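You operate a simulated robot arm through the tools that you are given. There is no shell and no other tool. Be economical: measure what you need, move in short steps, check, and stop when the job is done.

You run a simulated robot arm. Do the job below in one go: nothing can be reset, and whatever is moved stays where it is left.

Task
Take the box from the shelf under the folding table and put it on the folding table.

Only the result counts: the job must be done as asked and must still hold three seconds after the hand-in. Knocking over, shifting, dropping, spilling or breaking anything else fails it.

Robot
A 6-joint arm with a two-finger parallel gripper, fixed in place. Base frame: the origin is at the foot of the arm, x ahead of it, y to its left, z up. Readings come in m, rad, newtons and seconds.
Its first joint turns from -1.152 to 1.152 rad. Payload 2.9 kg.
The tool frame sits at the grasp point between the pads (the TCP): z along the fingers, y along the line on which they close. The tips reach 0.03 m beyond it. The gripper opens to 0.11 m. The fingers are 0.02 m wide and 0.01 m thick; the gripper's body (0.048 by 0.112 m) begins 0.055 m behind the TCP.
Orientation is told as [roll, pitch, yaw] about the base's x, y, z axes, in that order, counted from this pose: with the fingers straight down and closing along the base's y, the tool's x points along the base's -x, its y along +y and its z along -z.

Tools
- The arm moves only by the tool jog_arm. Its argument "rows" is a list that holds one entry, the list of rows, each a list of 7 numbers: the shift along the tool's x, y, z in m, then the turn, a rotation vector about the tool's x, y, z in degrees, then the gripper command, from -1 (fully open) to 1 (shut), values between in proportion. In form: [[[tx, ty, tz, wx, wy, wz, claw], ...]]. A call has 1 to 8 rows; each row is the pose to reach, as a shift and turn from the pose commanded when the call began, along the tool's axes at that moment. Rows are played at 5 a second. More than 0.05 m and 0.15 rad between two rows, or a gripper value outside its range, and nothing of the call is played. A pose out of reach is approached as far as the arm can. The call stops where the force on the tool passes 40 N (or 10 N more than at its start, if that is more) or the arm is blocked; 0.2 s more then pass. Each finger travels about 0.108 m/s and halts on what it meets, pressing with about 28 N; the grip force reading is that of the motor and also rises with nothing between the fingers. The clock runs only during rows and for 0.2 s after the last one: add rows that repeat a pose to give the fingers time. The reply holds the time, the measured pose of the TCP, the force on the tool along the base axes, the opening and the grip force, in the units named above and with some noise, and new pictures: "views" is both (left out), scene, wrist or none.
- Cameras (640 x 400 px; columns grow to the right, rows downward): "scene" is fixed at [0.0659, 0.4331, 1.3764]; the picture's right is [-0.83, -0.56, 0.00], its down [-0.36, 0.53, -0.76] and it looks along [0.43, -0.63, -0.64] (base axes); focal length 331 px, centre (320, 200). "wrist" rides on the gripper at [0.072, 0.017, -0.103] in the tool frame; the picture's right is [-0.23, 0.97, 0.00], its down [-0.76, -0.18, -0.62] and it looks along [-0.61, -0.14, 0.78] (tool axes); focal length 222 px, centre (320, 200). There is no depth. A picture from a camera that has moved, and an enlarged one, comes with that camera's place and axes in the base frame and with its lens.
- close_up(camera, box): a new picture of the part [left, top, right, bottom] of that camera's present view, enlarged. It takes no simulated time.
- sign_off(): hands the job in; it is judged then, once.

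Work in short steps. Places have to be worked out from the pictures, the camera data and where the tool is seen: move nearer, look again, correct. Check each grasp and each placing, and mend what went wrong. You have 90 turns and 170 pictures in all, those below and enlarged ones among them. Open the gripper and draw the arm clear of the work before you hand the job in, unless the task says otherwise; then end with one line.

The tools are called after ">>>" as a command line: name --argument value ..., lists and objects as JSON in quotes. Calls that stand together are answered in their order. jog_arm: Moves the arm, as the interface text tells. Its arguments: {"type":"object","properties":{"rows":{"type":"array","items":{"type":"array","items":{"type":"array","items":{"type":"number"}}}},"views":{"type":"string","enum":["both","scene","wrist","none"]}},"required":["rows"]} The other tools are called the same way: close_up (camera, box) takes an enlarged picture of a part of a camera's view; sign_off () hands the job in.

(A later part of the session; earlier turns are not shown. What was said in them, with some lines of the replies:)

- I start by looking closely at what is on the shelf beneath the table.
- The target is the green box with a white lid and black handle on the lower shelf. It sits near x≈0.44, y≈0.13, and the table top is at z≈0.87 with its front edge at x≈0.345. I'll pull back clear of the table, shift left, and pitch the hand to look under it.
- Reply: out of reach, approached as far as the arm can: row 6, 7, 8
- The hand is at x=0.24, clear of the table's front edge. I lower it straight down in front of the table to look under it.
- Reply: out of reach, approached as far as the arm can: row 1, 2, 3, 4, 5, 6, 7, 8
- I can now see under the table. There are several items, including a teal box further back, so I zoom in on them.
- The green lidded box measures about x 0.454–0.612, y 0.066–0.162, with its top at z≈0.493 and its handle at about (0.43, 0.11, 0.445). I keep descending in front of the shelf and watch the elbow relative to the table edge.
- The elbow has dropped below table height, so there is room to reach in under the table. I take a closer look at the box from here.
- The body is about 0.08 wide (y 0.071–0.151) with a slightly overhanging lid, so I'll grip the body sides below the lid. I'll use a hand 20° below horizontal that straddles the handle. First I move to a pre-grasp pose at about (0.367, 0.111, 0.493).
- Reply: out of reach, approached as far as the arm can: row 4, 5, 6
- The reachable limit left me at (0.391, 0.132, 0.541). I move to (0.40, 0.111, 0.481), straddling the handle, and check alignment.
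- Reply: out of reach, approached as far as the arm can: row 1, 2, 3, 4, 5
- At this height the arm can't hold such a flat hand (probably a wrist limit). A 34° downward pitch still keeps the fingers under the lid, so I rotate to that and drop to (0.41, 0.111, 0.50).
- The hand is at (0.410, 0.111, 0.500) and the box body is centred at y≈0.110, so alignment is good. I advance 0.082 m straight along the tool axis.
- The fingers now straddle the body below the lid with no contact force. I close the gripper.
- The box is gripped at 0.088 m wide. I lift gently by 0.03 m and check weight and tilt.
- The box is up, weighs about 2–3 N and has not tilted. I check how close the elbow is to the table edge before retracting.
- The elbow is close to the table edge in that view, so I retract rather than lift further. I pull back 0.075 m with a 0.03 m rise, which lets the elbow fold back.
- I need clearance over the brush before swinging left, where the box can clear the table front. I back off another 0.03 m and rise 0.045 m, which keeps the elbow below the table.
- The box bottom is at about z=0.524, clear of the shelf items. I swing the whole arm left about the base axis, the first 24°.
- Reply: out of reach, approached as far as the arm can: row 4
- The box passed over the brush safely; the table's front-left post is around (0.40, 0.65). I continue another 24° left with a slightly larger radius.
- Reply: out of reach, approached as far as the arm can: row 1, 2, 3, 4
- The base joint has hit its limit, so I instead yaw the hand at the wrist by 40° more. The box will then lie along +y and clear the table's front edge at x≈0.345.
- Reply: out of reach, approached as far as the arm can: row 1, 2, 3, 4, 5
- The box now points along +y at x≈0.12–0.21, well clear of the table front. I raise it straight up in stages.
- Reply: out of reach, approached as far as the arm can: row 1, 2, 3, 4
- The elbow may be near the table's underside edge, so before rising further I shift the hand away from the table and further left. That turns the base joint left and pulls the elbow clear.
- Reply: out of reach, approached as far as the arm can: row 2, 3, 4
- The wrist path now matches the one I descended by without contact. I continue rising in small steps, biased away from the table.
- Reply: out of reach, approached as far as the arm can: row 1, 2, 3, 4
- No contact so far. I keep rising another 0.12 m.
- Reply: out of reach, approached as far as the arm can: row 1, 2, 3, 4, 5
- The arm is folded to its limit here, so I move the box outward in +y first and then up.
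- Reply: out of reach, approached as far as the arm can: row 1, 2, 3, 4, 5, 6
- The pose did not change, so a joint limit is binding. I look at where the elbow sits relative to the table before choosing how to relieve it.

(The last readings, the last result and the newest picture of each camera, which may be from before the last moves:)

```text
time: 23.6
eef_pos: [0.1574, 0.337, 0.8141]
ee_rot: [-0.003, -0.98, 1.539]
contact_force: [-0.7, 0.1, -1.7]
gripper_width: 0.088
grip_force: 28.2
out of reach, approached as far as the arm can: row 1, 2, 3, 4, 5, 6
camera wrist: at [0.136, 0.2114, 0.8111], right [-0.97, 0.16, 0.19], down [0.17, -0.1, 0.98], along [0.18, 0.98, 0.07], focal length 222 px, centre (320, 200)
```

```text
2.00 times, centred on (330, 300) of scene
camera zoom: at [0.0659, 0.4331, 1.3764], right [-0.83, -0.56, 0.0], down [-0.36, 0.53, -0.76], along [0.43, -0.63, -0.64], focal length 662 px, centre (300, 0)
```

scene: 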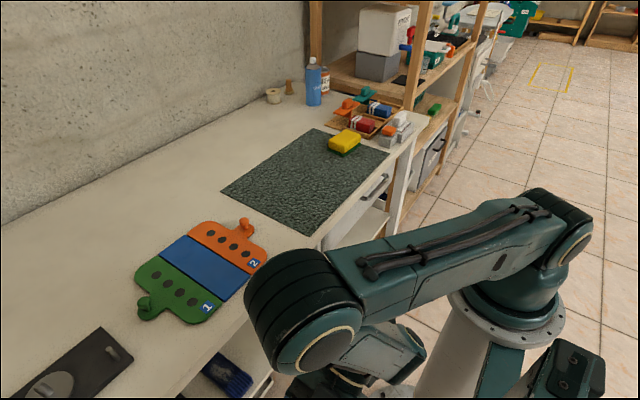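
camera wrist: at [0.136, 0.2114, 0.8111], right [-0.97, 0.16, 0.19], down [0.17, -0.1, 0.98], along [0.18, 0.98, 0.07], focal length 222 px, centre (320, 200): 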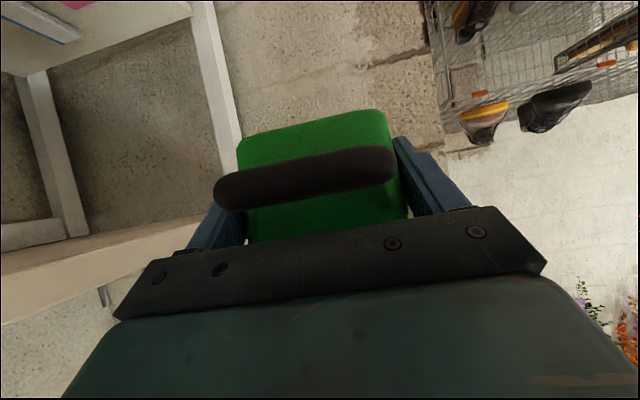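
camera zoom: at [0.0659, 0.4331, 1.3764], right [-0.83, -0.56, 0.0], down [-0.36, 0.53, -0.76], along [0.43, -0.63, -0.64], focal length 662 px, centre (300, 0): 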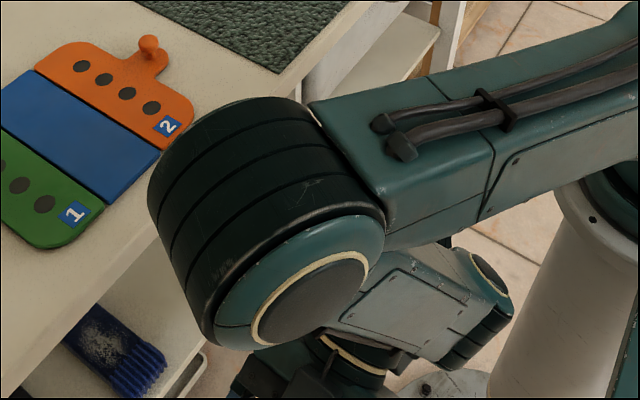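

The elbow sits at about z≈0.95, in front of the table edge, with the base joint at its left limit. The feasible outward direction is therefore along (0.4, 0.9), so I move that way at constant height.

>>> jog_arm --rows '[[[-0.0128, -0.012, 0.019, 0, 0, 0, 1], [-0.0257, -0.0235, 0.038, 0, 0, 0, 1], [-0.0386, -0.035, 0.057, 0, 0, 0, 1], [-0.0514, -0.047, 0.076, 0, 0, 0, 1]]]'

```text
time: 24.6
eef_pos: [0.1574, 0.3357, 0.8114]
ee_rot: [-0.005, -0.978, 1.538]
contact_force: [0.8, 0.2, -2.1]
gripper_width: 0.0884
grip_force: 27.8
out of reach, approached as far as the arm can: row 1, 2, 3, 4
camera wrist: at [0.1361, 0.2111, 0.8093], right [-0.97, 0.16, 0.19], down [0.17, -0.1, 0.98], along [0.18, 0.98, 0.07], focal length 222 px, centre (320, 200)
```

scene: 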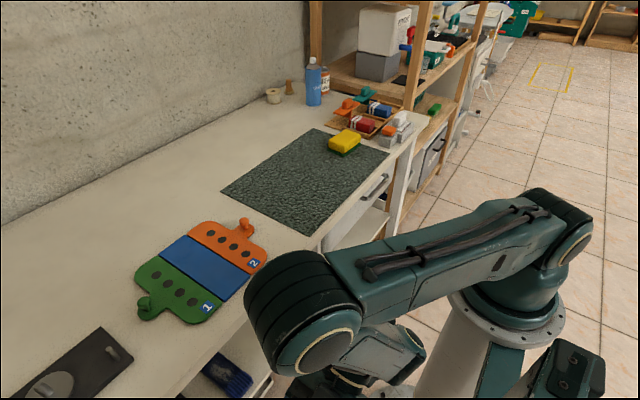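
wrist: 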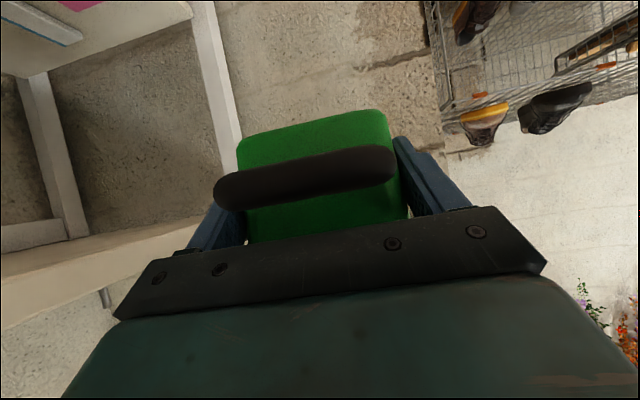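

Translation alone is blocked at this orientation, so a wrist joint must be at its limit. I ease the yaw back 20°, with the box still clear of the table, while moving slightly outward and up.

>>> jog_arm --rows '[[[-0.0146, -0.005, -0.0007, 4.15, 0, 2.8, 1], [-0.029, -0.01, -0.0013, 8.3, 0, 5.6, 1], [-0.044, -0.0145, -0.002, 12.4, 0, 8.4, 1], [-0.0586, -0.019, -0.0026, 16.6, 0, 11.2, 1]]]'

```text
time: 25.6
eef_pos: [0.2204, 0.3348, 0.8335]
ee_rot: [-0.002, -0.989, 1.188]
contact_force: [-0.5, 0.0, -1.7]
gripper_width: 0.0884
grip_force: 28.2
out of reach, approached as far as the arm can: row 1, 2, 3, 4
camera wrist: at [0.1559, 0.2241, 0.83], right [-0.86, 0.48, 0.19], down [0.13, -0.16, 0.98], along [0.5, 0.86, 0.08], focal length 222 px, centre (320, 200)
```

scene: 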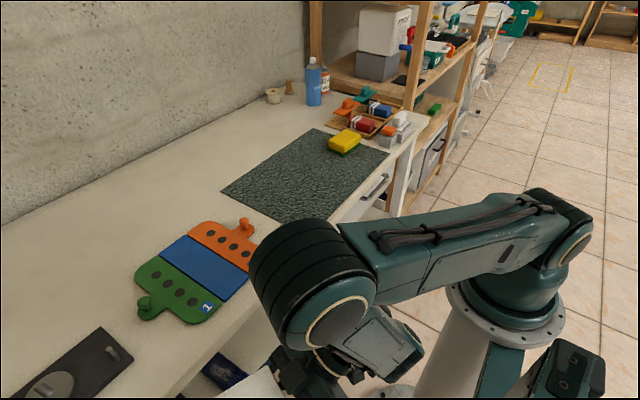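
wrist: 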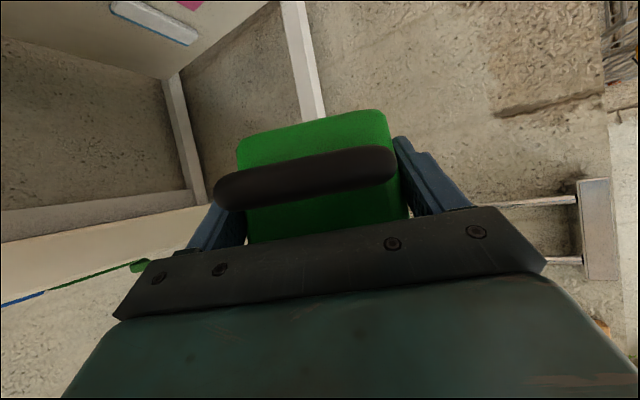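

That freed it: now at (0.220, 0.335, 0.834), yaw 68°, with the box's nearest corner at x≈0.315. I try rising again with a slight bias away from the table.

>>> jog_arm --rows '[[[-0.0132, 0.0033, -0.007, 0, 0, 0, 1], [-0.0265, 0.0065, -0.0141, 0, 0, 0, 1], [-0.04, 0.0098, -0.021, 0, 0, 0, 1], [-0.053, 0.013, -0.0282, 0, 0, 0, 1]]]'

```text
time: 26.6
eef_pos: [0.2191, 0.334, 0.8316]
ee_rot: [-0.002, -0.982, 1.189]
contact_force: [-0.3, -0.4, -2.3]
gripper_width: 0.0883
grip_force: 28.1
out of reach, approached as far as the arm can: row 1, 2, 3, 4
camera wrist: at [0.1554, 0.2228, 0.8283], right [-0.86, 0.48, 0.19], down [0.13, -0.15, 0.98], along [0.5, 0.86, 0.07], focal length 222 px, centre (320, 200)
```

scene: 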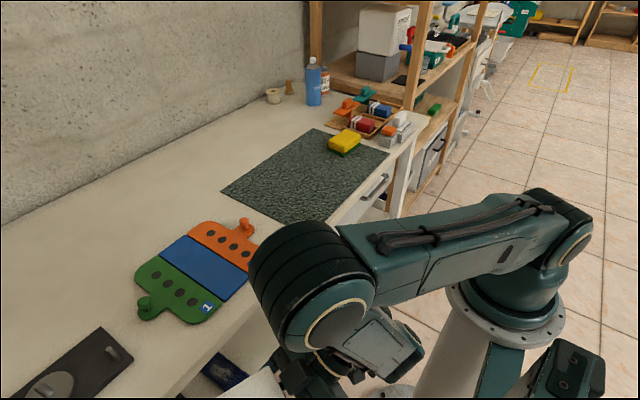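
wrist: 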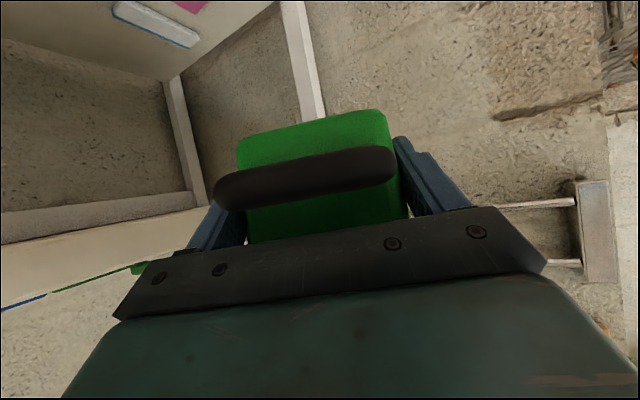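

Wrist pitch appears to be the binding limit: steeper hand angles reached z=1.09 on the way in. I tilt the hand about 10° more downward, a mild box tilt, while rising.

>>> jog_arm --rows '[[[-0.01, 0.003, -0.005, 0, 2.5, 0, 1], [-0.02, 0.0065, -0.01, 0, 5, 0, 1], [-0.03, 0.0098, -0.015, 0, 7.5, 0, 1], [-0.04, 0.013, -0.02, 0, 10, 0, 1], [-0.053, 0.013, -0.0282, 0, 10, 0, 1]]]'

```text
time: 27.8
eef_pos: [0.2007, 0.2931, 0.7677]
ee_rot: [-0.003, -0.813, 1.188]
contact_force: [0.3, 0.3, -1.1]
gripper_width: 0.0881
grip_force: 27.8
out of reach, approached as far as the arm can: row 1, 2, 3, 4, 5
camera wrist: at [0.1379, 0.1838, 0.7862], right [-0.84, 0.51, 0.16], down [0.19, 0.0, 0.98], along [0.5, 0.86, -0.1], focal length 222 px, centre (320, 200)
```

scene: 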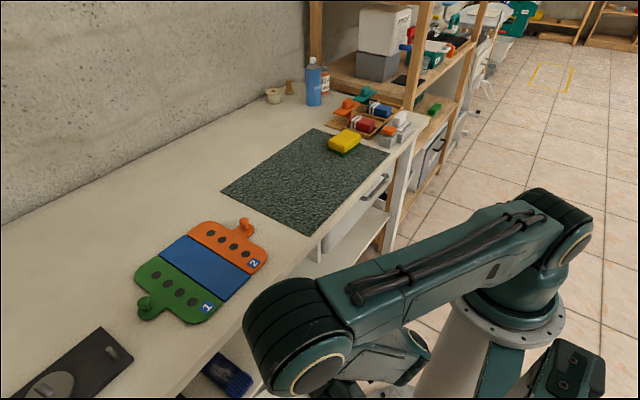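
wrist: 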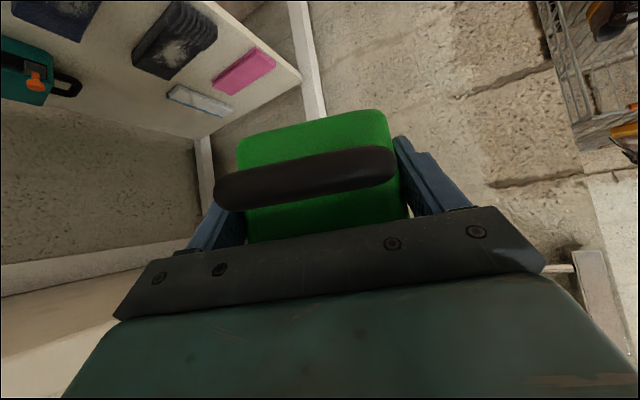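

At this steeper pitch I try rising again from (0.20, 0.29, 0.77).

>>> jog_arm --rows '[[[-0.018, 0.002, -0.0104, 0, 0, 0, 1], [-0.0355, 0.004, -0.021, 0, 0, 0, 1], [-0.053, 0.0055, -0.031, 0, 0, 0, 1], [-0.071, 0.0075, -0.0415, 0, 0, 0, 1]]]'

```text
time: 28.8
eef_pos: [0.2006, 0.2926, 0.7667]
ee_rot: [-0.003, -0.809, 1.187]
contact_force: [-0.5, 0.2, -3.1]
gripper_width: 0.0882
grip_force: 28.0
out of reach, approached as far as the arm can: row 1, 2, 3, 4
camera wrist: at [0.1374, 0.183, 0.7854], right [-0.84, 0.51, 0.16], down [0.19, 0.0, 0.98], along [0.5, 0.86, -0.1], focal length 222 px, centre (320, 200)
```

scene: 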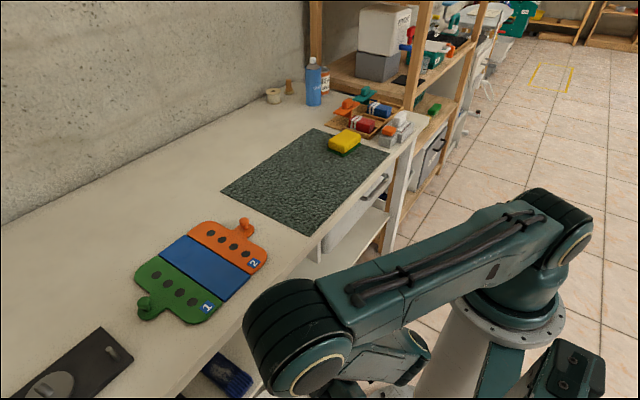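
wrist: 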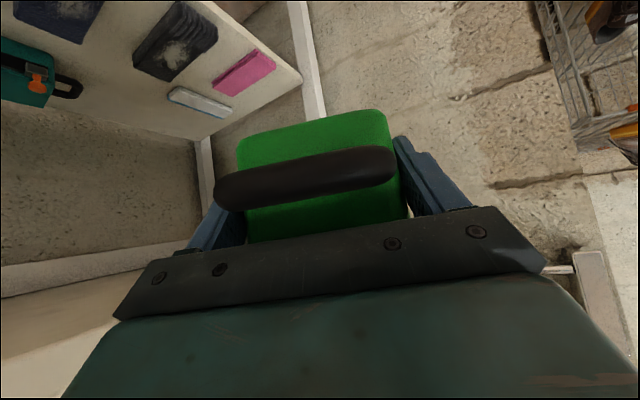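

Straight up is blocked here too, so I test an outward move along the hand's heading at constant height to find which direction frees the arm.

>>> jog_arm --rows '[[[-0.013, 0, 0.0138, 0, 0, 0, 1], [-0.026, -0.001, 0.0275, 0, 0, 0, 1], [-0.039, -0.001, 0.041, 0, 0, 0, 1], [-0.052, -0.0016, 0.055, 0, 0, 0, 1]]]' --views "scene"

```text
time: 29.8
eef_pos: [0.2001, 0.2917, 0.7661]
ee_rot: [-0.004, -0.804, 1.188]
contact_force: [-0.3, 0.1, -1.8]
gripper_width: 0.088
grip_force: 28.3
out of reach, approached as far as the arm can: row 1, 2, 3, 4
```

scene: 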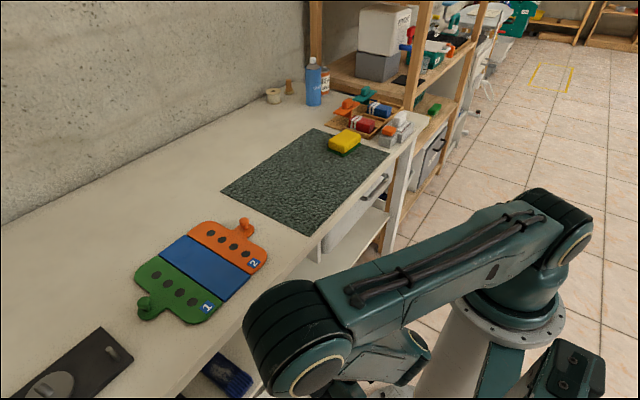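

The data fit base and elbow limits plus a wrist limit that gets worse as the hand steepens. So I do the opposite: flatten the hand by 15°, leaving the box about 5° nose-up, with a small rise.

>>> jog_arm --rows '[[[-0.01, 0, 0, 0, -3, 0, 1], [-0.02, 0, 0, 0, -6, 0, 1], [-0.03, 0, 0, 0, -9, 0, 1], [-0.04, 0, 0, 0, -12, 0, 1], [-0.05, 0, 0, 0, -15, 0, 1]]]'

```text
time: 31.0
eef_pos: [0.2117, 0.3213, 0.801]
ee_rot: [-0.004, -1.066, 1.191]
contact_force: [-0.1, 0.1, -2.4]
gripper_width: 0.0877
grip_force: 28.1
camera wrist: at [0.1485, 0.212, 0.788], right [-0.86, 0.47, 0.2], down [0.1, -0.23, 0.97], along [0.5, 0.85, 0.15], focal length 222 px, centre (320, 200)
```

scene: 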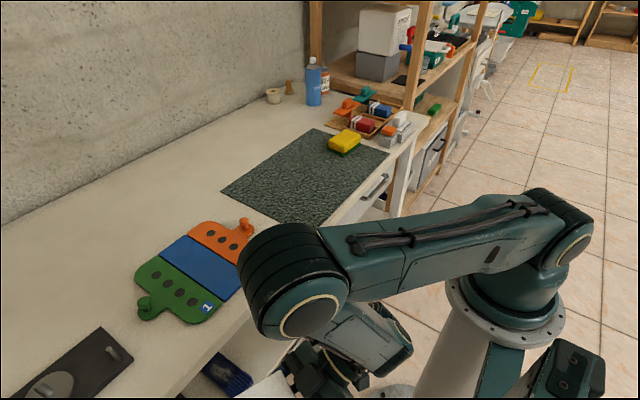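
wrist: 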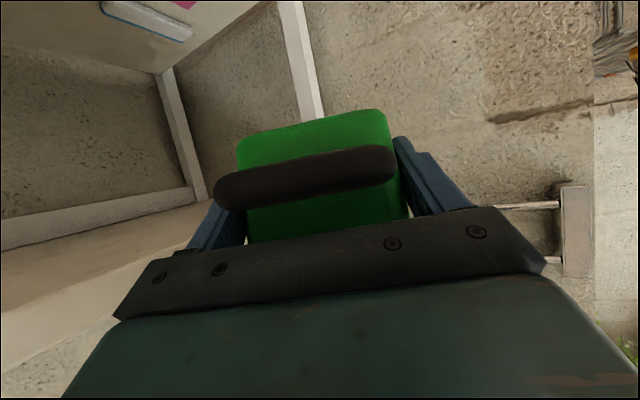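

That move was fully reachable, so flattening is the way. I rise 0.06 m while flattening 6° more.

>>> jog_arm --rows '[[[-0.013, 0, -0.0073, 0, -2, 0, 1], [-0.026, 0, -0.0145, 0, -4, 0, 1], [-0.039, 0, -0.0218, 0, -6, 0, 1], [-0.0525, 0, -0.029, 0, -6, 0, 1]]]'

```text
time: 32.0
eef_pos: [0.2225, 0.3356, 0.8504]
ee_rot: [-0.003, -1.17, 1.19]
contact_force: [-0.1, -0.7, -1.9]
gripper_width: 0.088
grip_force: 28.3
out of reach, approached as far as the arm can: row 2, 3, 4
camera wrist: at [0.1603, 0.227, 0.8243], right [-0.87, 0.45, 0.21], down [0.06, -0.32, 0.94], along [0.49, 0.83, 0.25], focal length 222 px, centre (320, 200)
```

scene: 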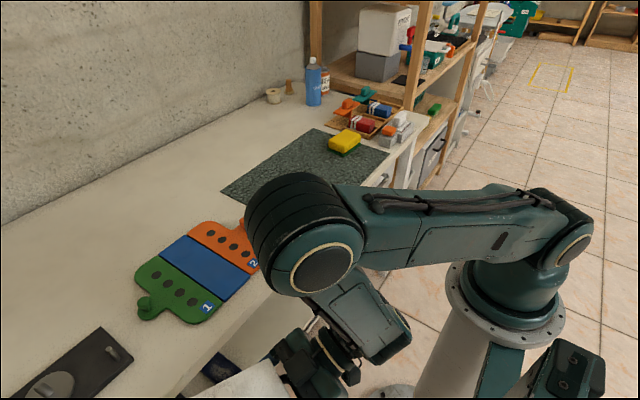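
wrist: 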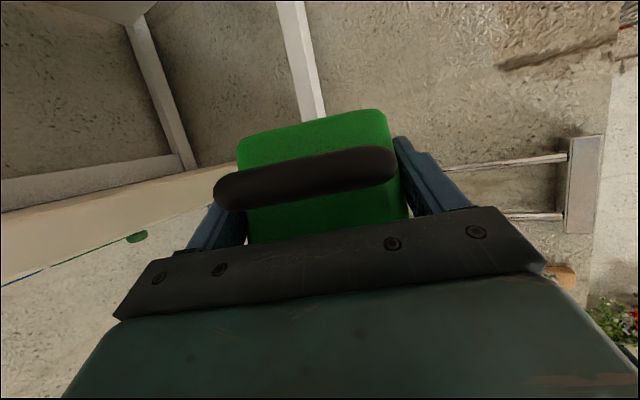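

Now at z=0.85 with φ≈23°. I continue up with a bit more flattening and a small extra yaw to keep the box off the table edge.

>>> jog_arm --rows '[[[-0.0124, 0.0075, -0.0028, -1.85, -1.5, -0.78, 1], [-0.0248, 0.015, -0.0055, -3.7, -3, -1.55, 1], [-0.0372, 0.0225, -0.0083, -5.55, -4.5, -2.3, 1], [-0.0496, 0.03, -0.011, -7.4, -6, -3.1, 1]]]'

```text
time: 33.0
eef_pos: [0.2057, 0.363, 0.8933]
ee_rot: [-0.027, -1.27, 1.353]
contact_force: [-0.7, 0.7, -2.2]
gripper_width: 0.0885
grip_force: 28.3
out of reach, approached as far as the arm can: row 1, 2, 3, 4
camera wrist: at [0.1603, 0.2511, 0.8555], right [-0.93, 0.3, 0.21], down [0.08, -0.4, 0.91], along [0.36, 0.86, 0.35], focal length 222 px, centre (320, 200)
```

scene: 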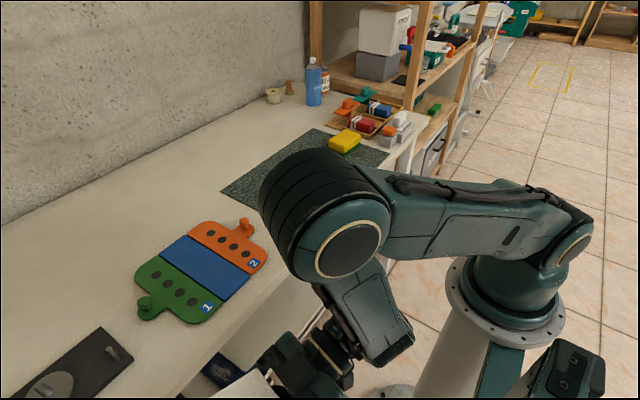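
wrist: 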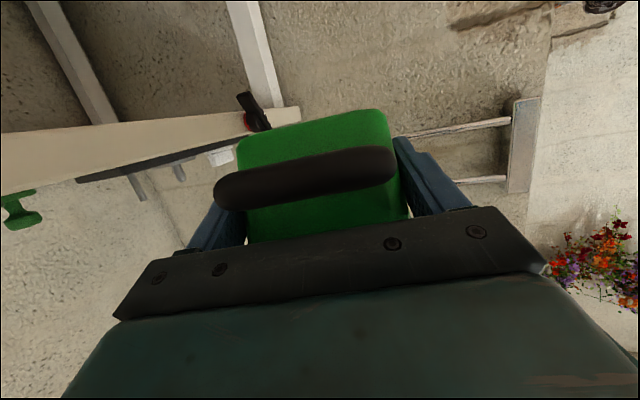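

z is now 0.893 with the box corner at x≈0.28, clear of the table. I move outward and up, holding orientation.

>>> jog_arm --rows '[[[-0.013, -0.0025, 0.0086, 0, 0, 0, 1], [-0.026, -0.005, 0.017, 0, 0, 0, 1], [-0.039, -0.0075, 0.0257, 0, 0, 0, 1], [-0.0525, -0.01, 0.0343, 0, 0, 0, 1]]]'

```text
time: 34.0
eef_pos: [0.2205, 0.3989, 0.9279]
ee_rot: [-0.026, -1.276, 1.352]
contact_force: [0.0, 0.1, -2.1]
gripper_width: 0.0883
grip_force: 28.1
out of reach, approached as far as the arm can: row 4
camera wrist: at [0.1744, 0.2859, 0.8877], right [-0.93, 0.3, 0.21], down [0.07, -0.41, 0.91], along [0.36, 0.86, 0.35], focal length 222 px, centre (320, 200)
```

scene: 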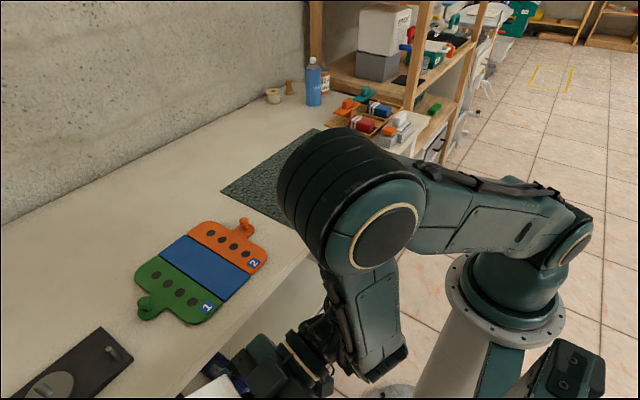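
wrist: 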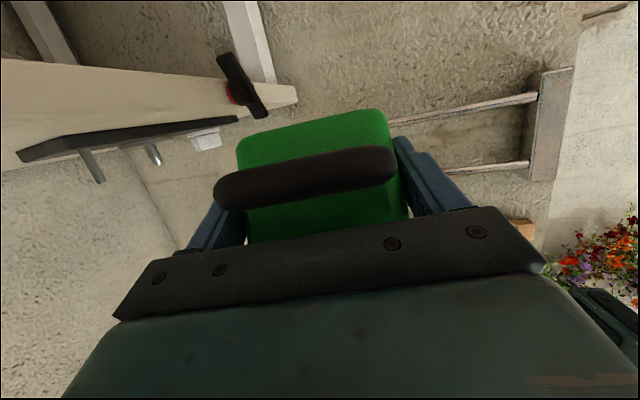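

z=0.928, so the box bottom is now above the table top. I keep going outward and up.

>>> jog_arm --rows '[[[-0.016, -0.0025, 0.0075, 0, 0, 0, 1], [-0.032, -0.005, 0.015, 0, 0, 0, 1], [-0.048, -0.0075, 0.0225, 0, 0, 0, 1], [-0.064, -0.01, 0.03, 0, 0, 0, 1]]]'

```text
time: 35.0
eef_pos: [0.2172, 0.392, 0.9377]
ee_rot: [-0.032, -1.276, 1.351]
contact_force: [-0.3, 0.7, -3.2]
gripper_width: 0.0881
grip_force: 27.5
out of reach, approached as far as the arm can: row 1, 2, 3, 4
camera wrist: at [0.1717, 0.2806, 0.8983], right [-0.93, 0.3, 0.21], down [0.07, -0.41, 0.91], along [0.36, 0.86, 0.36], focal length 222 px, centre (320, 200)
```

scene: 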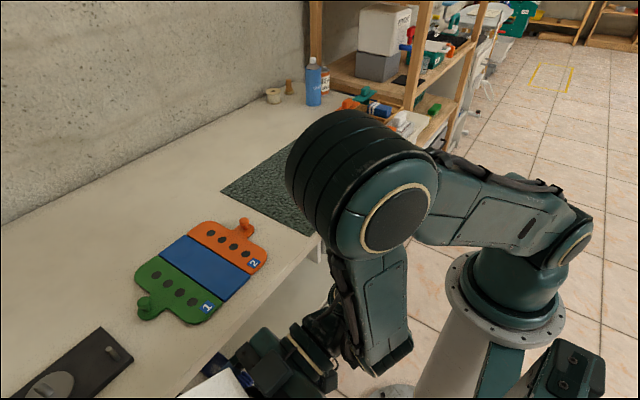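
wrist: 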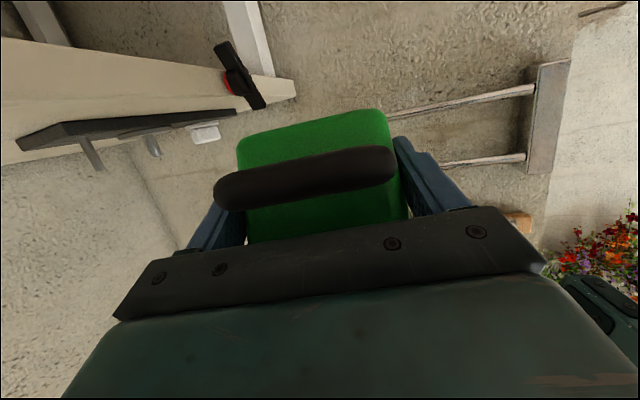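

Clamped again at the base limit. Since the box bottom is above the table (≈0.90), I now move +x over the table while rising, which unclamps the base joint.

>>> jog_arm --rows '[[[-0.0172, -0.0098, -0.001, 0, 0, 0, 1], [-0.031, -0.0245, -0.001, 0, 0, 0, 1], [-0.0414, -0.041, -0.0015, 0, 0, 0, 1], [-0.0517, -0.0586, -0.002, 0, 0, 0, 1]]]'

```text
time: 36.0
eef_pos: [0.2263, 0.376, 0.9528]
ee_rot: [-0.036, -1.285, 1.36]
contact_force: [0.4, -0.2, -2.8]
gripper_width: 0.0881
grip_force: 28.0
out of reach, approached as far as the arm can: row 1, 2, 3, 4
camera wrist: at [0.179, 0.2644, 0.9114], right [-0.93, 0.3, 0.21], down [0.07, -0.41, 0.91], along [0.36, 0.86, 0.36], focal length 222 px, centre (320, 200)
```

scene: 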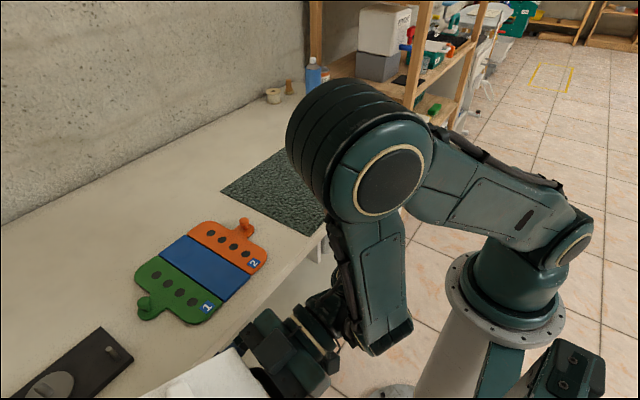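
wrist: 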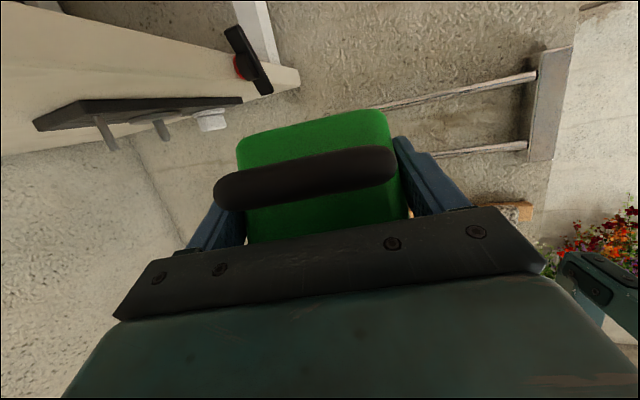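

z=0.953. I yaw the hand back right by 16° while moving toward the table and up.

>>> jog_arm --rows '[[[-0.0065, -0.013, -0.0043, 3.8, 0, 1.1, 1], [-0.013, -0.0265, -0.0087, 7.65, 0, 2.25, 1], [-0.0195, -0.04, -0.013, 11.5, 0, 3.4, 1], [-0.026, -0.053, -0.0173, 15.3, 0, 4.5, 1]]]'

```text
time: 37.0
eef_pos: [0.2784, 0.3563, 0.9619]
ee_rot: [-0.037, -1.283, 1.083]
contact_force: [0.0, 0.4, -1.8]
gripper_width: 0.0879
grip_force: 28.5
out of reach, approached as far as the arm can: row 1, 2, 3, 4
camera wrist: at [0.2022, 0.2606, 0.9209], right [-0.81, 0.55, 0.21], down [-0.05, -0.41, 0.91], along [0.58, 0.73, 0.36], focal length 222 px, centre (320, 200)
```

scene: 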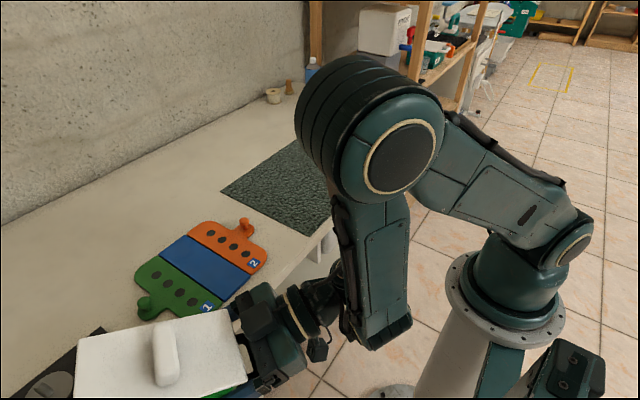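
wrist: 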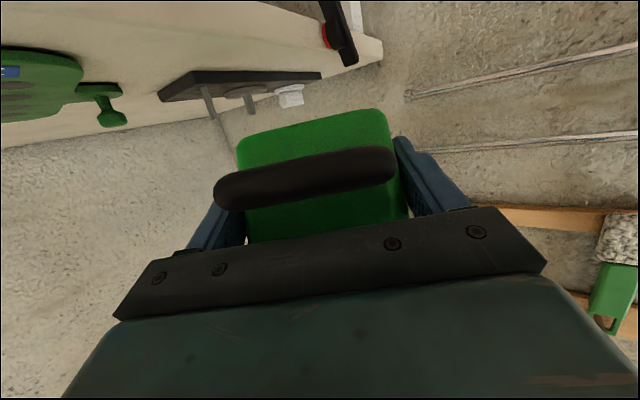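

The box and lid are intact and now above the table plane. I continue turning right 20° while rising and moving inward over the table.

>>> jog_arm --rows '[[[-0.0115, -0.0145, -0.0036, 4.8, 0, 1.4, 1], [-0.021, -0.029, -0.007, 9.6, 0, 2.85, 1], [-0.03, -0.0437, -0.0107, 14.4, 0, 4.3, 1], [-0.0376, -0.0583, -0.0143, 19.2, 0, 5.7, 1]]]'

```text
time: 38.0
eef_pos: [0.3266, 0.3247, 1.0022]
ee_rot: [-0.057, -1.28, 0.752]
contact_force: [-0.2, 0.4, -2.6]
gripper_width: 0.0882
grip_force: 27.9
out of reach, approached as far as the arm can: row 1, 2, 3
camera wrist: at [0.2236, 0.2597, 0.9627], right [-0.58, 0.79, 0.2], down [-0.19, -0.37, 0.91], along [0.8, 0.49, 0.36], focal length 222 px, centre (320, 200)
```

scene: 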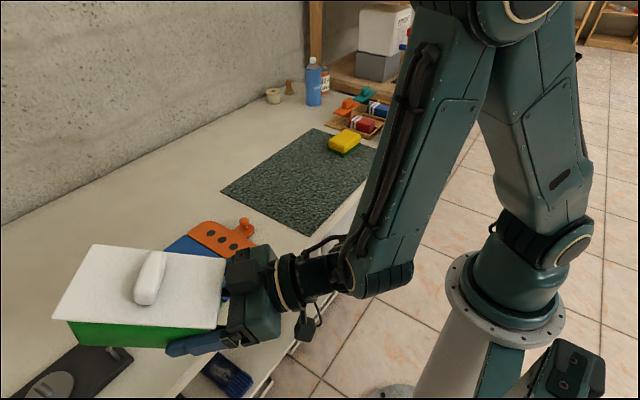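
wrist: 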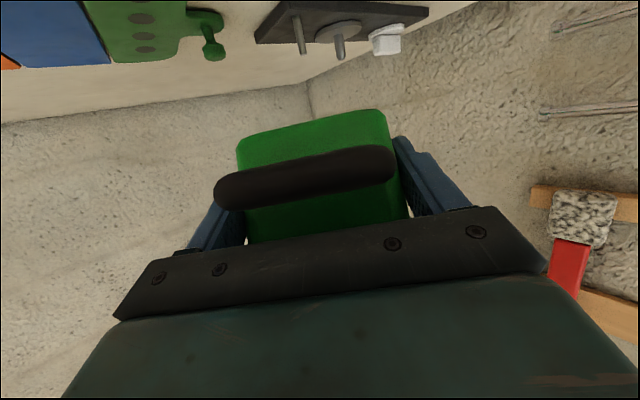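

The arm has opened up and the box is held well clear of the table. I level the box back to its grasp attitude (pitch −0.977, roll 0) while moving inward and slightly up.

>>> jog_arm --rows '[[[-0.009, -0.016, 0.0035, -0.8, 4.35, 0, 1], [-0.018, -0.0315, 0.007, -1.65, 8.7, 0, 1], [-0.0265, -0.047, 0.0105, -2.5, 13, 0, 1], [-0.0354, -0.063, 0.0138, -3.3, 17.4, 0, 1]]]'

```text
time: 39.0
eef_pos: [0.3848, 0.2922, 1.0325]
ee_rot: [0.021, -0.974, 0.733]
contact_force: [-0.4, -0.5, -1.2]
gripper_width: 0.0882
grip_force: 28.3
camera wrist: at [0.2803, 0.219, 1.0306], right [-0.57, 0.8, 0.2], down [0.07, -0.2, 0.98], along [0.82, 0.57, 0.06], focal length 222 px, centre (320, 200)
```

scene: 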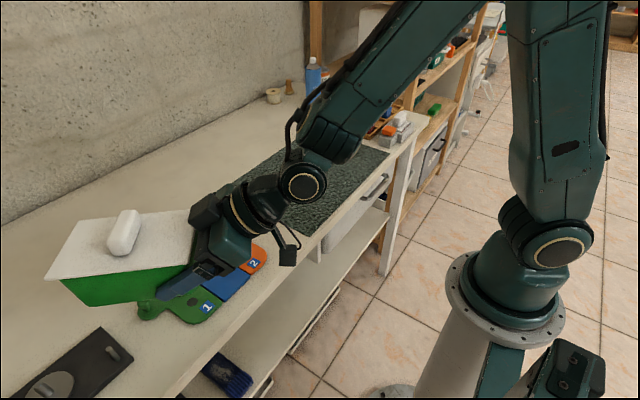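
wrist: 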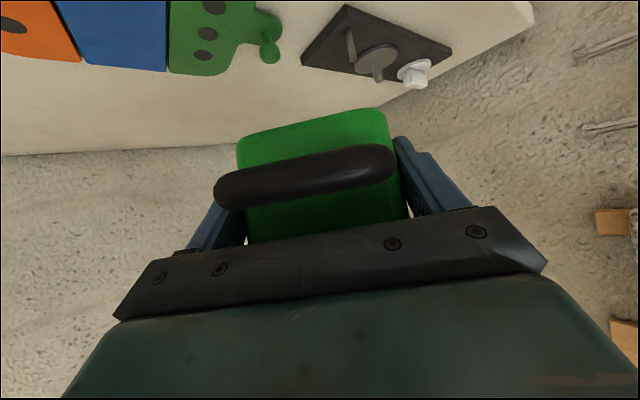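

All reachable now. I carry the box over to above the bare table area behind the puzzle board, about (0.62, 0.20, 1.03), turning it to yaw ≈12°.

>>> jog_arm --rows '[[[-0.0092, -0.032, 0.0135, 3.71, 0, 2.41, 1], [-0.0184, -0.064, 0.027, 7.42, 0, 4.83, 1], [-0.0276, -0.096, 0.0405, 11.1, 0, 7.24, 1], [-0.0368, -0.128, 0.054, 14.86, 0, 9.66, 1], [-0.046, -0.16, 0.0675, 18.57, 0, 12.1, 1], [-0.0552, -0.192, 0.081, 22.3, 0, 14.5, 1], [-0.0644, -0.224, 0.0945, 26, 0, 16.9, 1]]]'

```text
time: 40.6
eef_pos: [0.6206, 0.2065, 1.03]
ee_rot: [0.0, -0.972, 0.207]
contact_force: [-0.5, 0.2, -2.0]
gripper_width: 0.0885
grip_force: 28.1
camera wrist: at [0.4924, 0.1969, 1.029], right [-0.08, 0.98, 0.19], down [-0.05, -0.19, 0.98], along [1.0, 0.06, 0.06], focal length 222 px, centre (320, 200)
```

scene: 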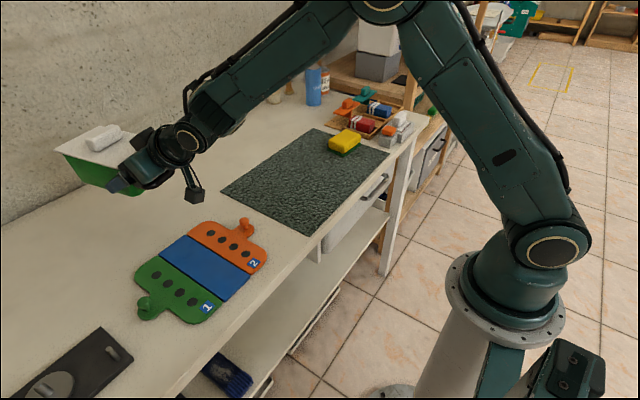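
wrist: 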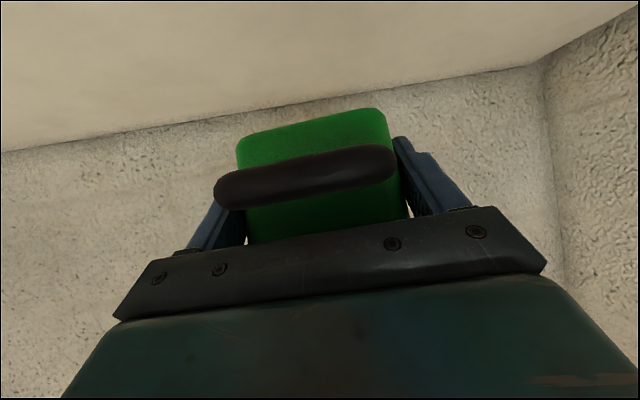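

The box is level and clear. I move 0.09 m further forward so the hand stays clear of the board, then lower 0.09 m to a hover.

>>> jog_arm --rows '[[[-0.0168, -0.0045, 0.0246, 0, 0, 0, 1], [-0.0335, -0.009, 0.049, 0, 0, 0, 1], [-0.0503, -0.0136, 0.0737, 0, 0, 0, 1], [-0.0255, -0.0136, 0.0906, 0, 0, 0, 1], [-0.0008, -0.0136, 0.1075, 0, 0, 0, 1], [0.024, -0.0136, 0.1244, 0, 0, 0, 1]]]'

>>> close_up --camera "scene" --box '[40, 100, 280, 260]'

```text
time: 42.0
eef_pos: [0.7104, 0.2109, 0.9401]
ee_rot: [0.001, -0.975, 0.207]
contact_force: [-1.2, -0.3, -1.6]
gripper_width: 0.0881
grip_force: 27.8
camera wrist: at [0.5825, 0.2013, 0.9373], right [-0.08, 0.98, 0.19], down [-0.05, -0.19, 0.98], along [1.0, 0.07, 0.06], focal length 222 px, centre (320, 200)
```

scene: 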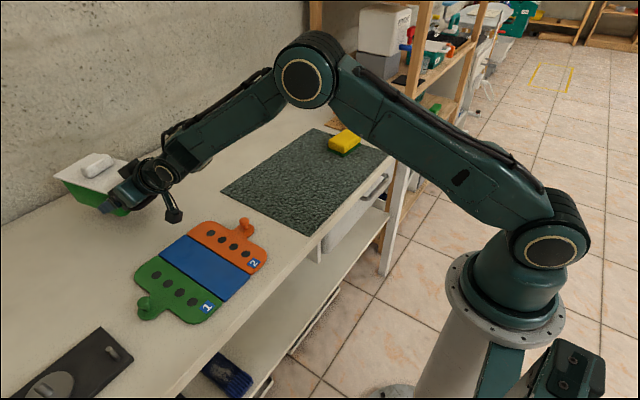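
wrist: 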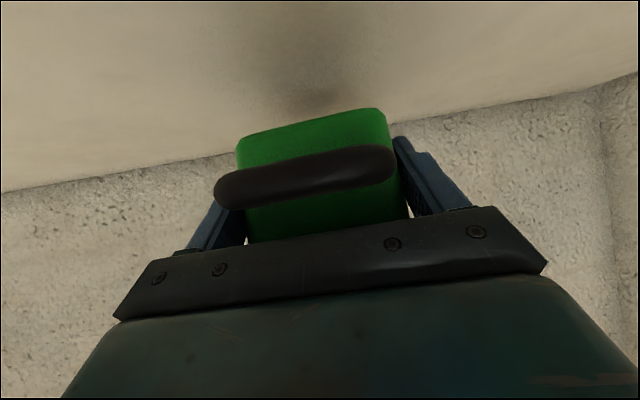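

```text
2.50 times, centred on (160, 180) of scene
camera zoom: at [0.0659, 0.4331, 1.3764], right [-0.83, -0.56, 0.0], down [-0.36, 0.53, -0.76], along [0.43, -0.63, -0.64], focal length 828 px, centre (720, 250)
```

zoom: 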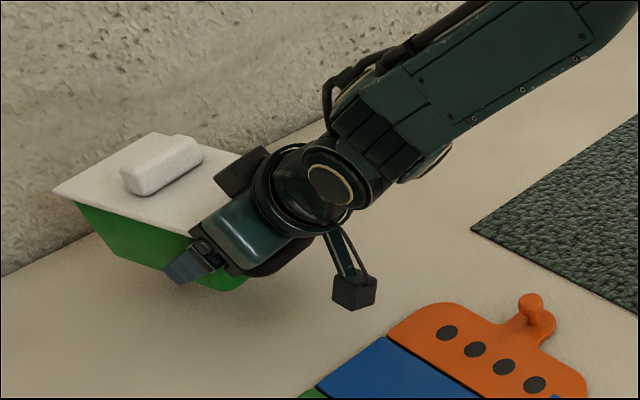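

The box hovers level over bare table. I lower it 0.03 m, then go in finer steps.

>>> jog_arm --rows '[[[0.0083, 0, 0.0056, 0, 0, 0, 1], [0.0165, 0, 0.0113, 0, 0, 0, 1], [0.0248, 0, 0.0169, 0, 0, 0, 1]]]'

>>> close_up --camera "wrist" --box '[160, 40, 480, 240]'

```text
time: 42.8
eef_pos: [0.7095, 0.212, 0.9106]
ee_rot: [0.003, -0.973, 0.21]
contact_force: [0.9, 0.4, -2.7]
gripper_width: 0.0885
grip_force: 28.2
camera wrist: at [0.5826, 0.2022, 0.9086], right [-0.08, 0.98, 0.19], down [-0.05, -0.19, 0.98], along [1.0, 0.07, 0.06], focal length 222 px, centre (320, 200)
```

scene: 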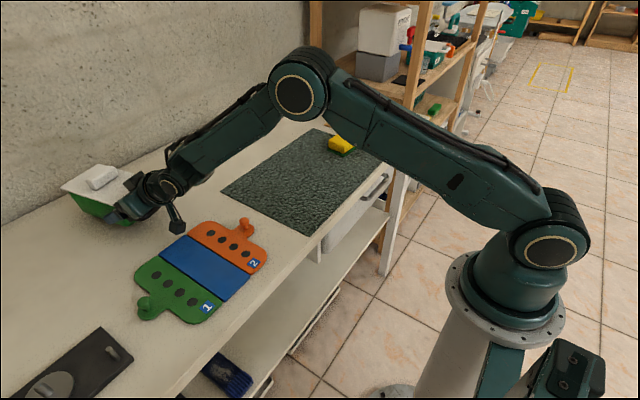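
wrist: 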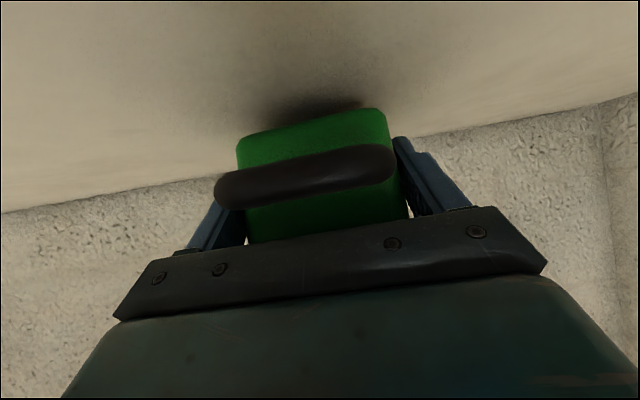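

```text
2.00 times, centred on (320, 140) of wrist
camera zoom: at [0.5826, 0.2022, 0.9086], right [-0.08, 0.98, 0.19], down [-0.05, -0.19, 0.98], along [1.0, 0.07, 0.06], focal length 444 px, centre (320, 320)
```

zoom: 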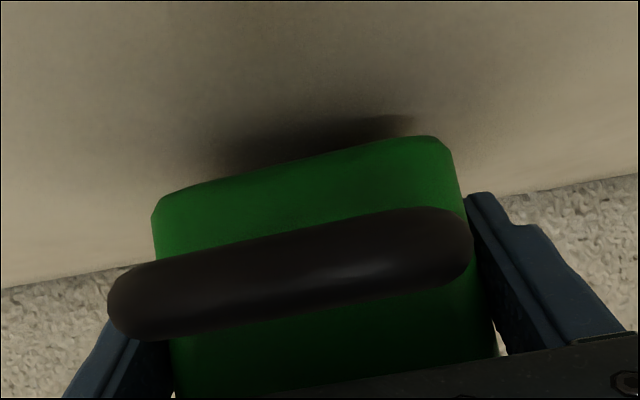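

The shadow gap is small. I lower another 0.012 m in fine steps and watch for contact.

>>> jog_arm --rows '[[[0.0025, 0, 0.0017, 0, 0, 0, 1], [0.005, 0, 0.0034, 0, 0, 0, 1], [0.0074, 0, 0.0051, 0, 0, 0, 1], [0.0099, 0, 0.0068, 0, 0, 0, 1]]]' --views "wrist"

```text
time: 43.8
eef_pos: [0.7105, 0.2125, 0.8989]
ee_rot: [0.001, -0.972, 0.209]
contact_force: [0.0, -0.1, -2.7]
gripper_width: 0.0881
grip_force: 28.2
camera wrist: at [0.5829, 0.2029, 0.8966], right [-0.08, 0.98, 0.19], down [-0.05, -0.19, 0.98], along [1.0, 0.07, 0.06], focal length 222 px, centre (320, 200)
```

wrist: 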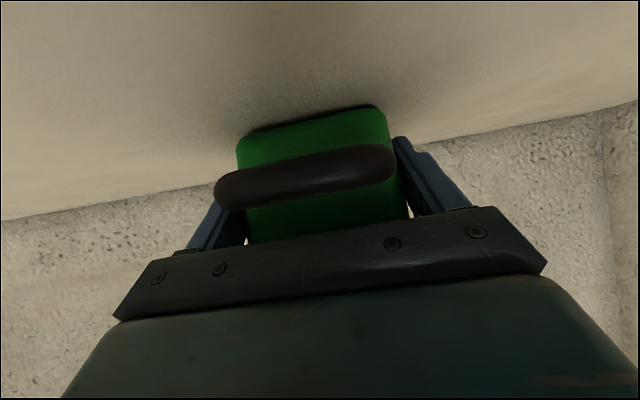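

No contact yet, but it is very close. I continue in 2 mm steps.

>>> jog_arm --rows '[[[0.0017, 0, 0.0011, 0, 0, 0, 1], [0.0033, 0, 0.0023, 0, 0, 0, 1]]]' --views "wrist"

```text
time: 44.4
eef_pos: [0.7099, 0.2133, 0.8965]
ee_rot: [0.002, -0.977, 0.207]
contact_force: [-1.9, -1.1, 5.4]
gripper_width: 0.0885
grip_force: 27.9
camera wrist: at [0.5834, 0.2034, 0.8942], right [-0.08, 0.98, 0.19], down [-0.05, -0.19, 0.98], along [1.0, 0.07, 0.07], focal length 222 px, centre (320, 200)
```

wrist: 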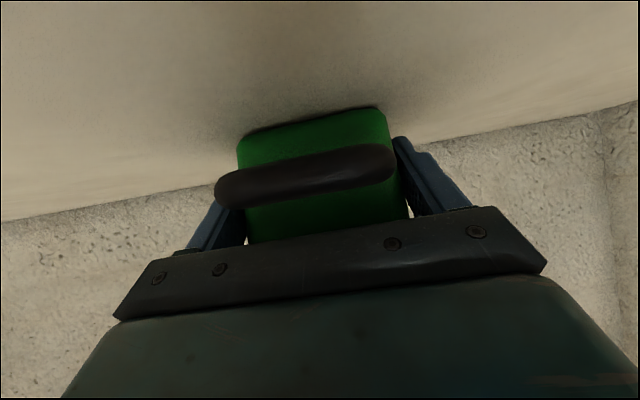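

The force reversed to +5 N, so the box rests on the table. I open the gripper gradually.

>>> jog_arm --rows '[[[0, 0, 0, 0, 0, 0, 0.2], [0, 0, 0, 0, 0, 0, -0.5], [0, 0, 0, 0, 0, 0, -1], [0, 0, 0, 0, 0, 0, -1]]]'

```text
time: 45.4
eef_pos: [0.7086, 0.2134, 0.892]
ee_rot: [-0.001, -0.969, 0.21]
contact_force: [0.0, 0.0, 0.0]
gripper_width: 0.11
grip_force: 0.1
camera wrist: at [0.5824, 0.2032, 0.8925], right [-0.08, 0.98, 0.19], down [-0.05, -0.19, 0.98], along [1.0, 0.07, 0.06], focal length 222 px, centre (320, 200)
```

scene: 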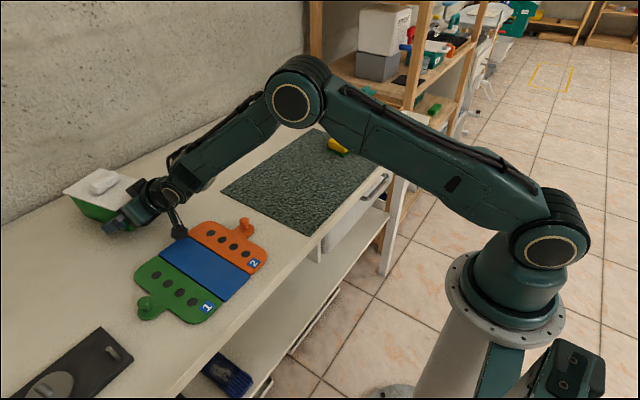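
wrist: 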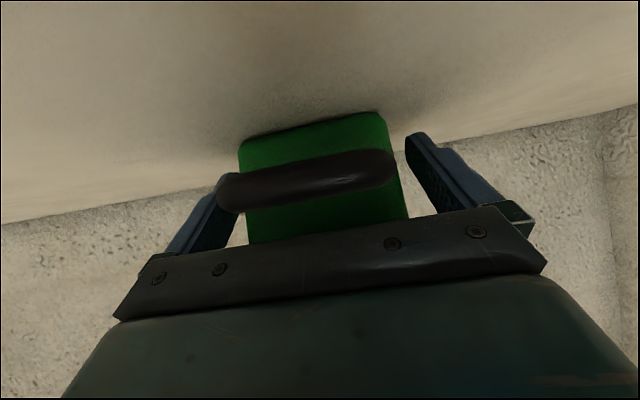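

Released with no residual force. I withdraw straight back along the tool axis, which goes up and away.

>>> jog_arm --rows '[[[0, 0, -0.015, 0, 0, 0, -1], [0, 0, -0.035, 0, 0, 0, -1], [0, 0, -0.06, 0, 0, 0, -1], [0, 0, -0.09, 0, 0, 0, -1], [0, 0, -0.12, 0, 0, 0, -1], [0, 0, -0.16, 0, 0, 0, -1]]]'

```text
time: 46.8
eef_pos: [0.579, 0.1848, 0.9853]
ee_rot: [0.002, -0.972, 0.208]
contact_force: [0.2, 0.1, -0.4]
gripper_width: 0.1101
grip_force: 0.0
camera wrist: at [0.4522, 0.1752, 0.9831], right [-0.08, 0.98, 0.19], down [-0.05, -0.19, 0.98], along [1.0, 0.07, 0.06], focal length 222 px, centre (320, 200)
```

scene: 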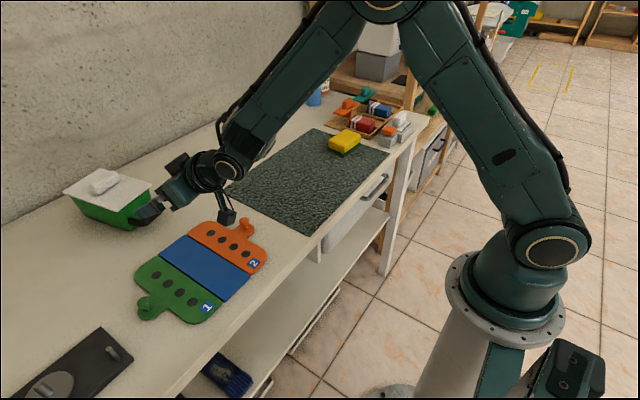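
wrist: 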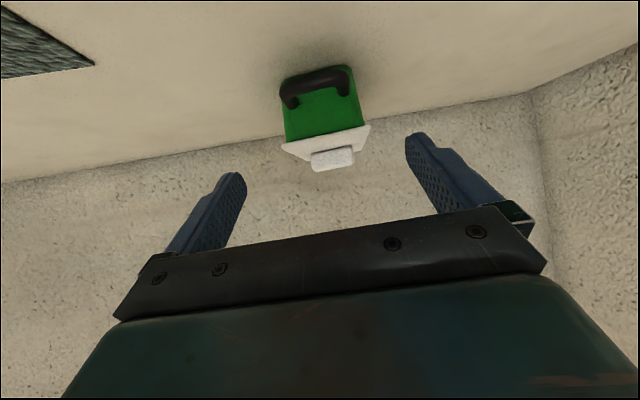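

The box sits upright on the table with its lid on, and the other items haven't moved. I back the arm a little higher and clear for a final check.

>>> jog_arm --rows '[[[-0.02, 0, -0.03, 0, 0, 0, -1], [-0.04, 0, -0.06, 0, 0, 0, -1], [-0.06, 0, -0.09, 0, 0, 0, -1], [-0.06, 0, -0.09, 0, 0, 0, -1]]]'

>>> close_up --camera "scene" --box '[20, 120, 280, 400]'

```text
time: 47.8
eef_pos: [0.5403, 0.1772, 1.0843]
ee_rot: [0.001, -0.973, 0.208]
contact_force: [0.1, 0.0, 0.0]
gripper_width: 0.1101
grip_force: 0.0
camera wrist: at [0.4132, 0.167, 1.0831], right [-0.08, 0.98, 0.19], down [-0.05, -0.19, 0.98], along [1.0, 0.07, 0.06], focal length 222 px, centre (320, 200)
```

scene: 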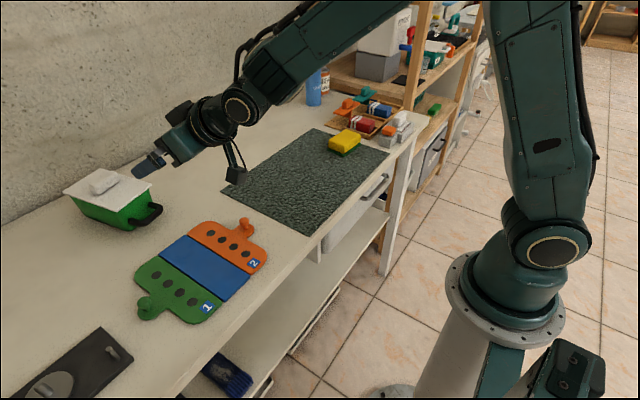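
wrist: 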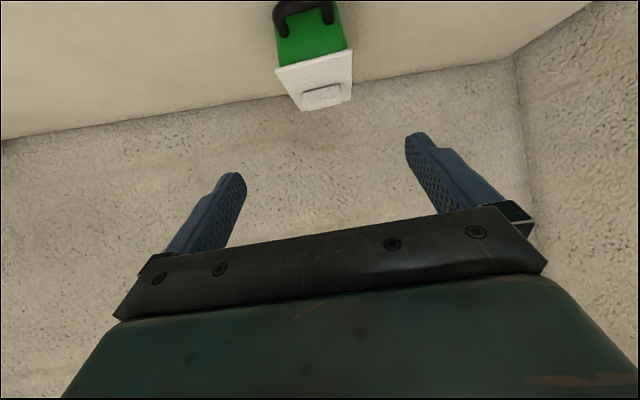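

```text
1.43 times, centred on (150, 260) of scene
camera zoom: at [0.0658, 0.4331, 1.3764], right [-0.83, -0.56, 0.0], down [-0.36, 0.53, -0.76], along [0.43, -0.63, -0.64], focal length 473 px, centre (563, 114)
```

zoom: 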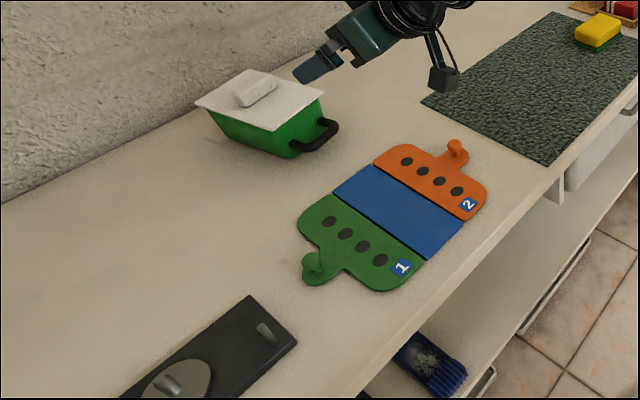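

The box is standing flat on the table, lid on, nothing else has moved, and the arm is clear, so I hand the job in.

>>> sign_off

```text
The job is handed in.
```

The green lidded box from the shelf is now standing on the folding table with its lid on. The gripper is open, the arm is clear, and nothing else looked moved in the last pictures. The shelf also held an open teal box; I took "the box" to mean the green lidded one.
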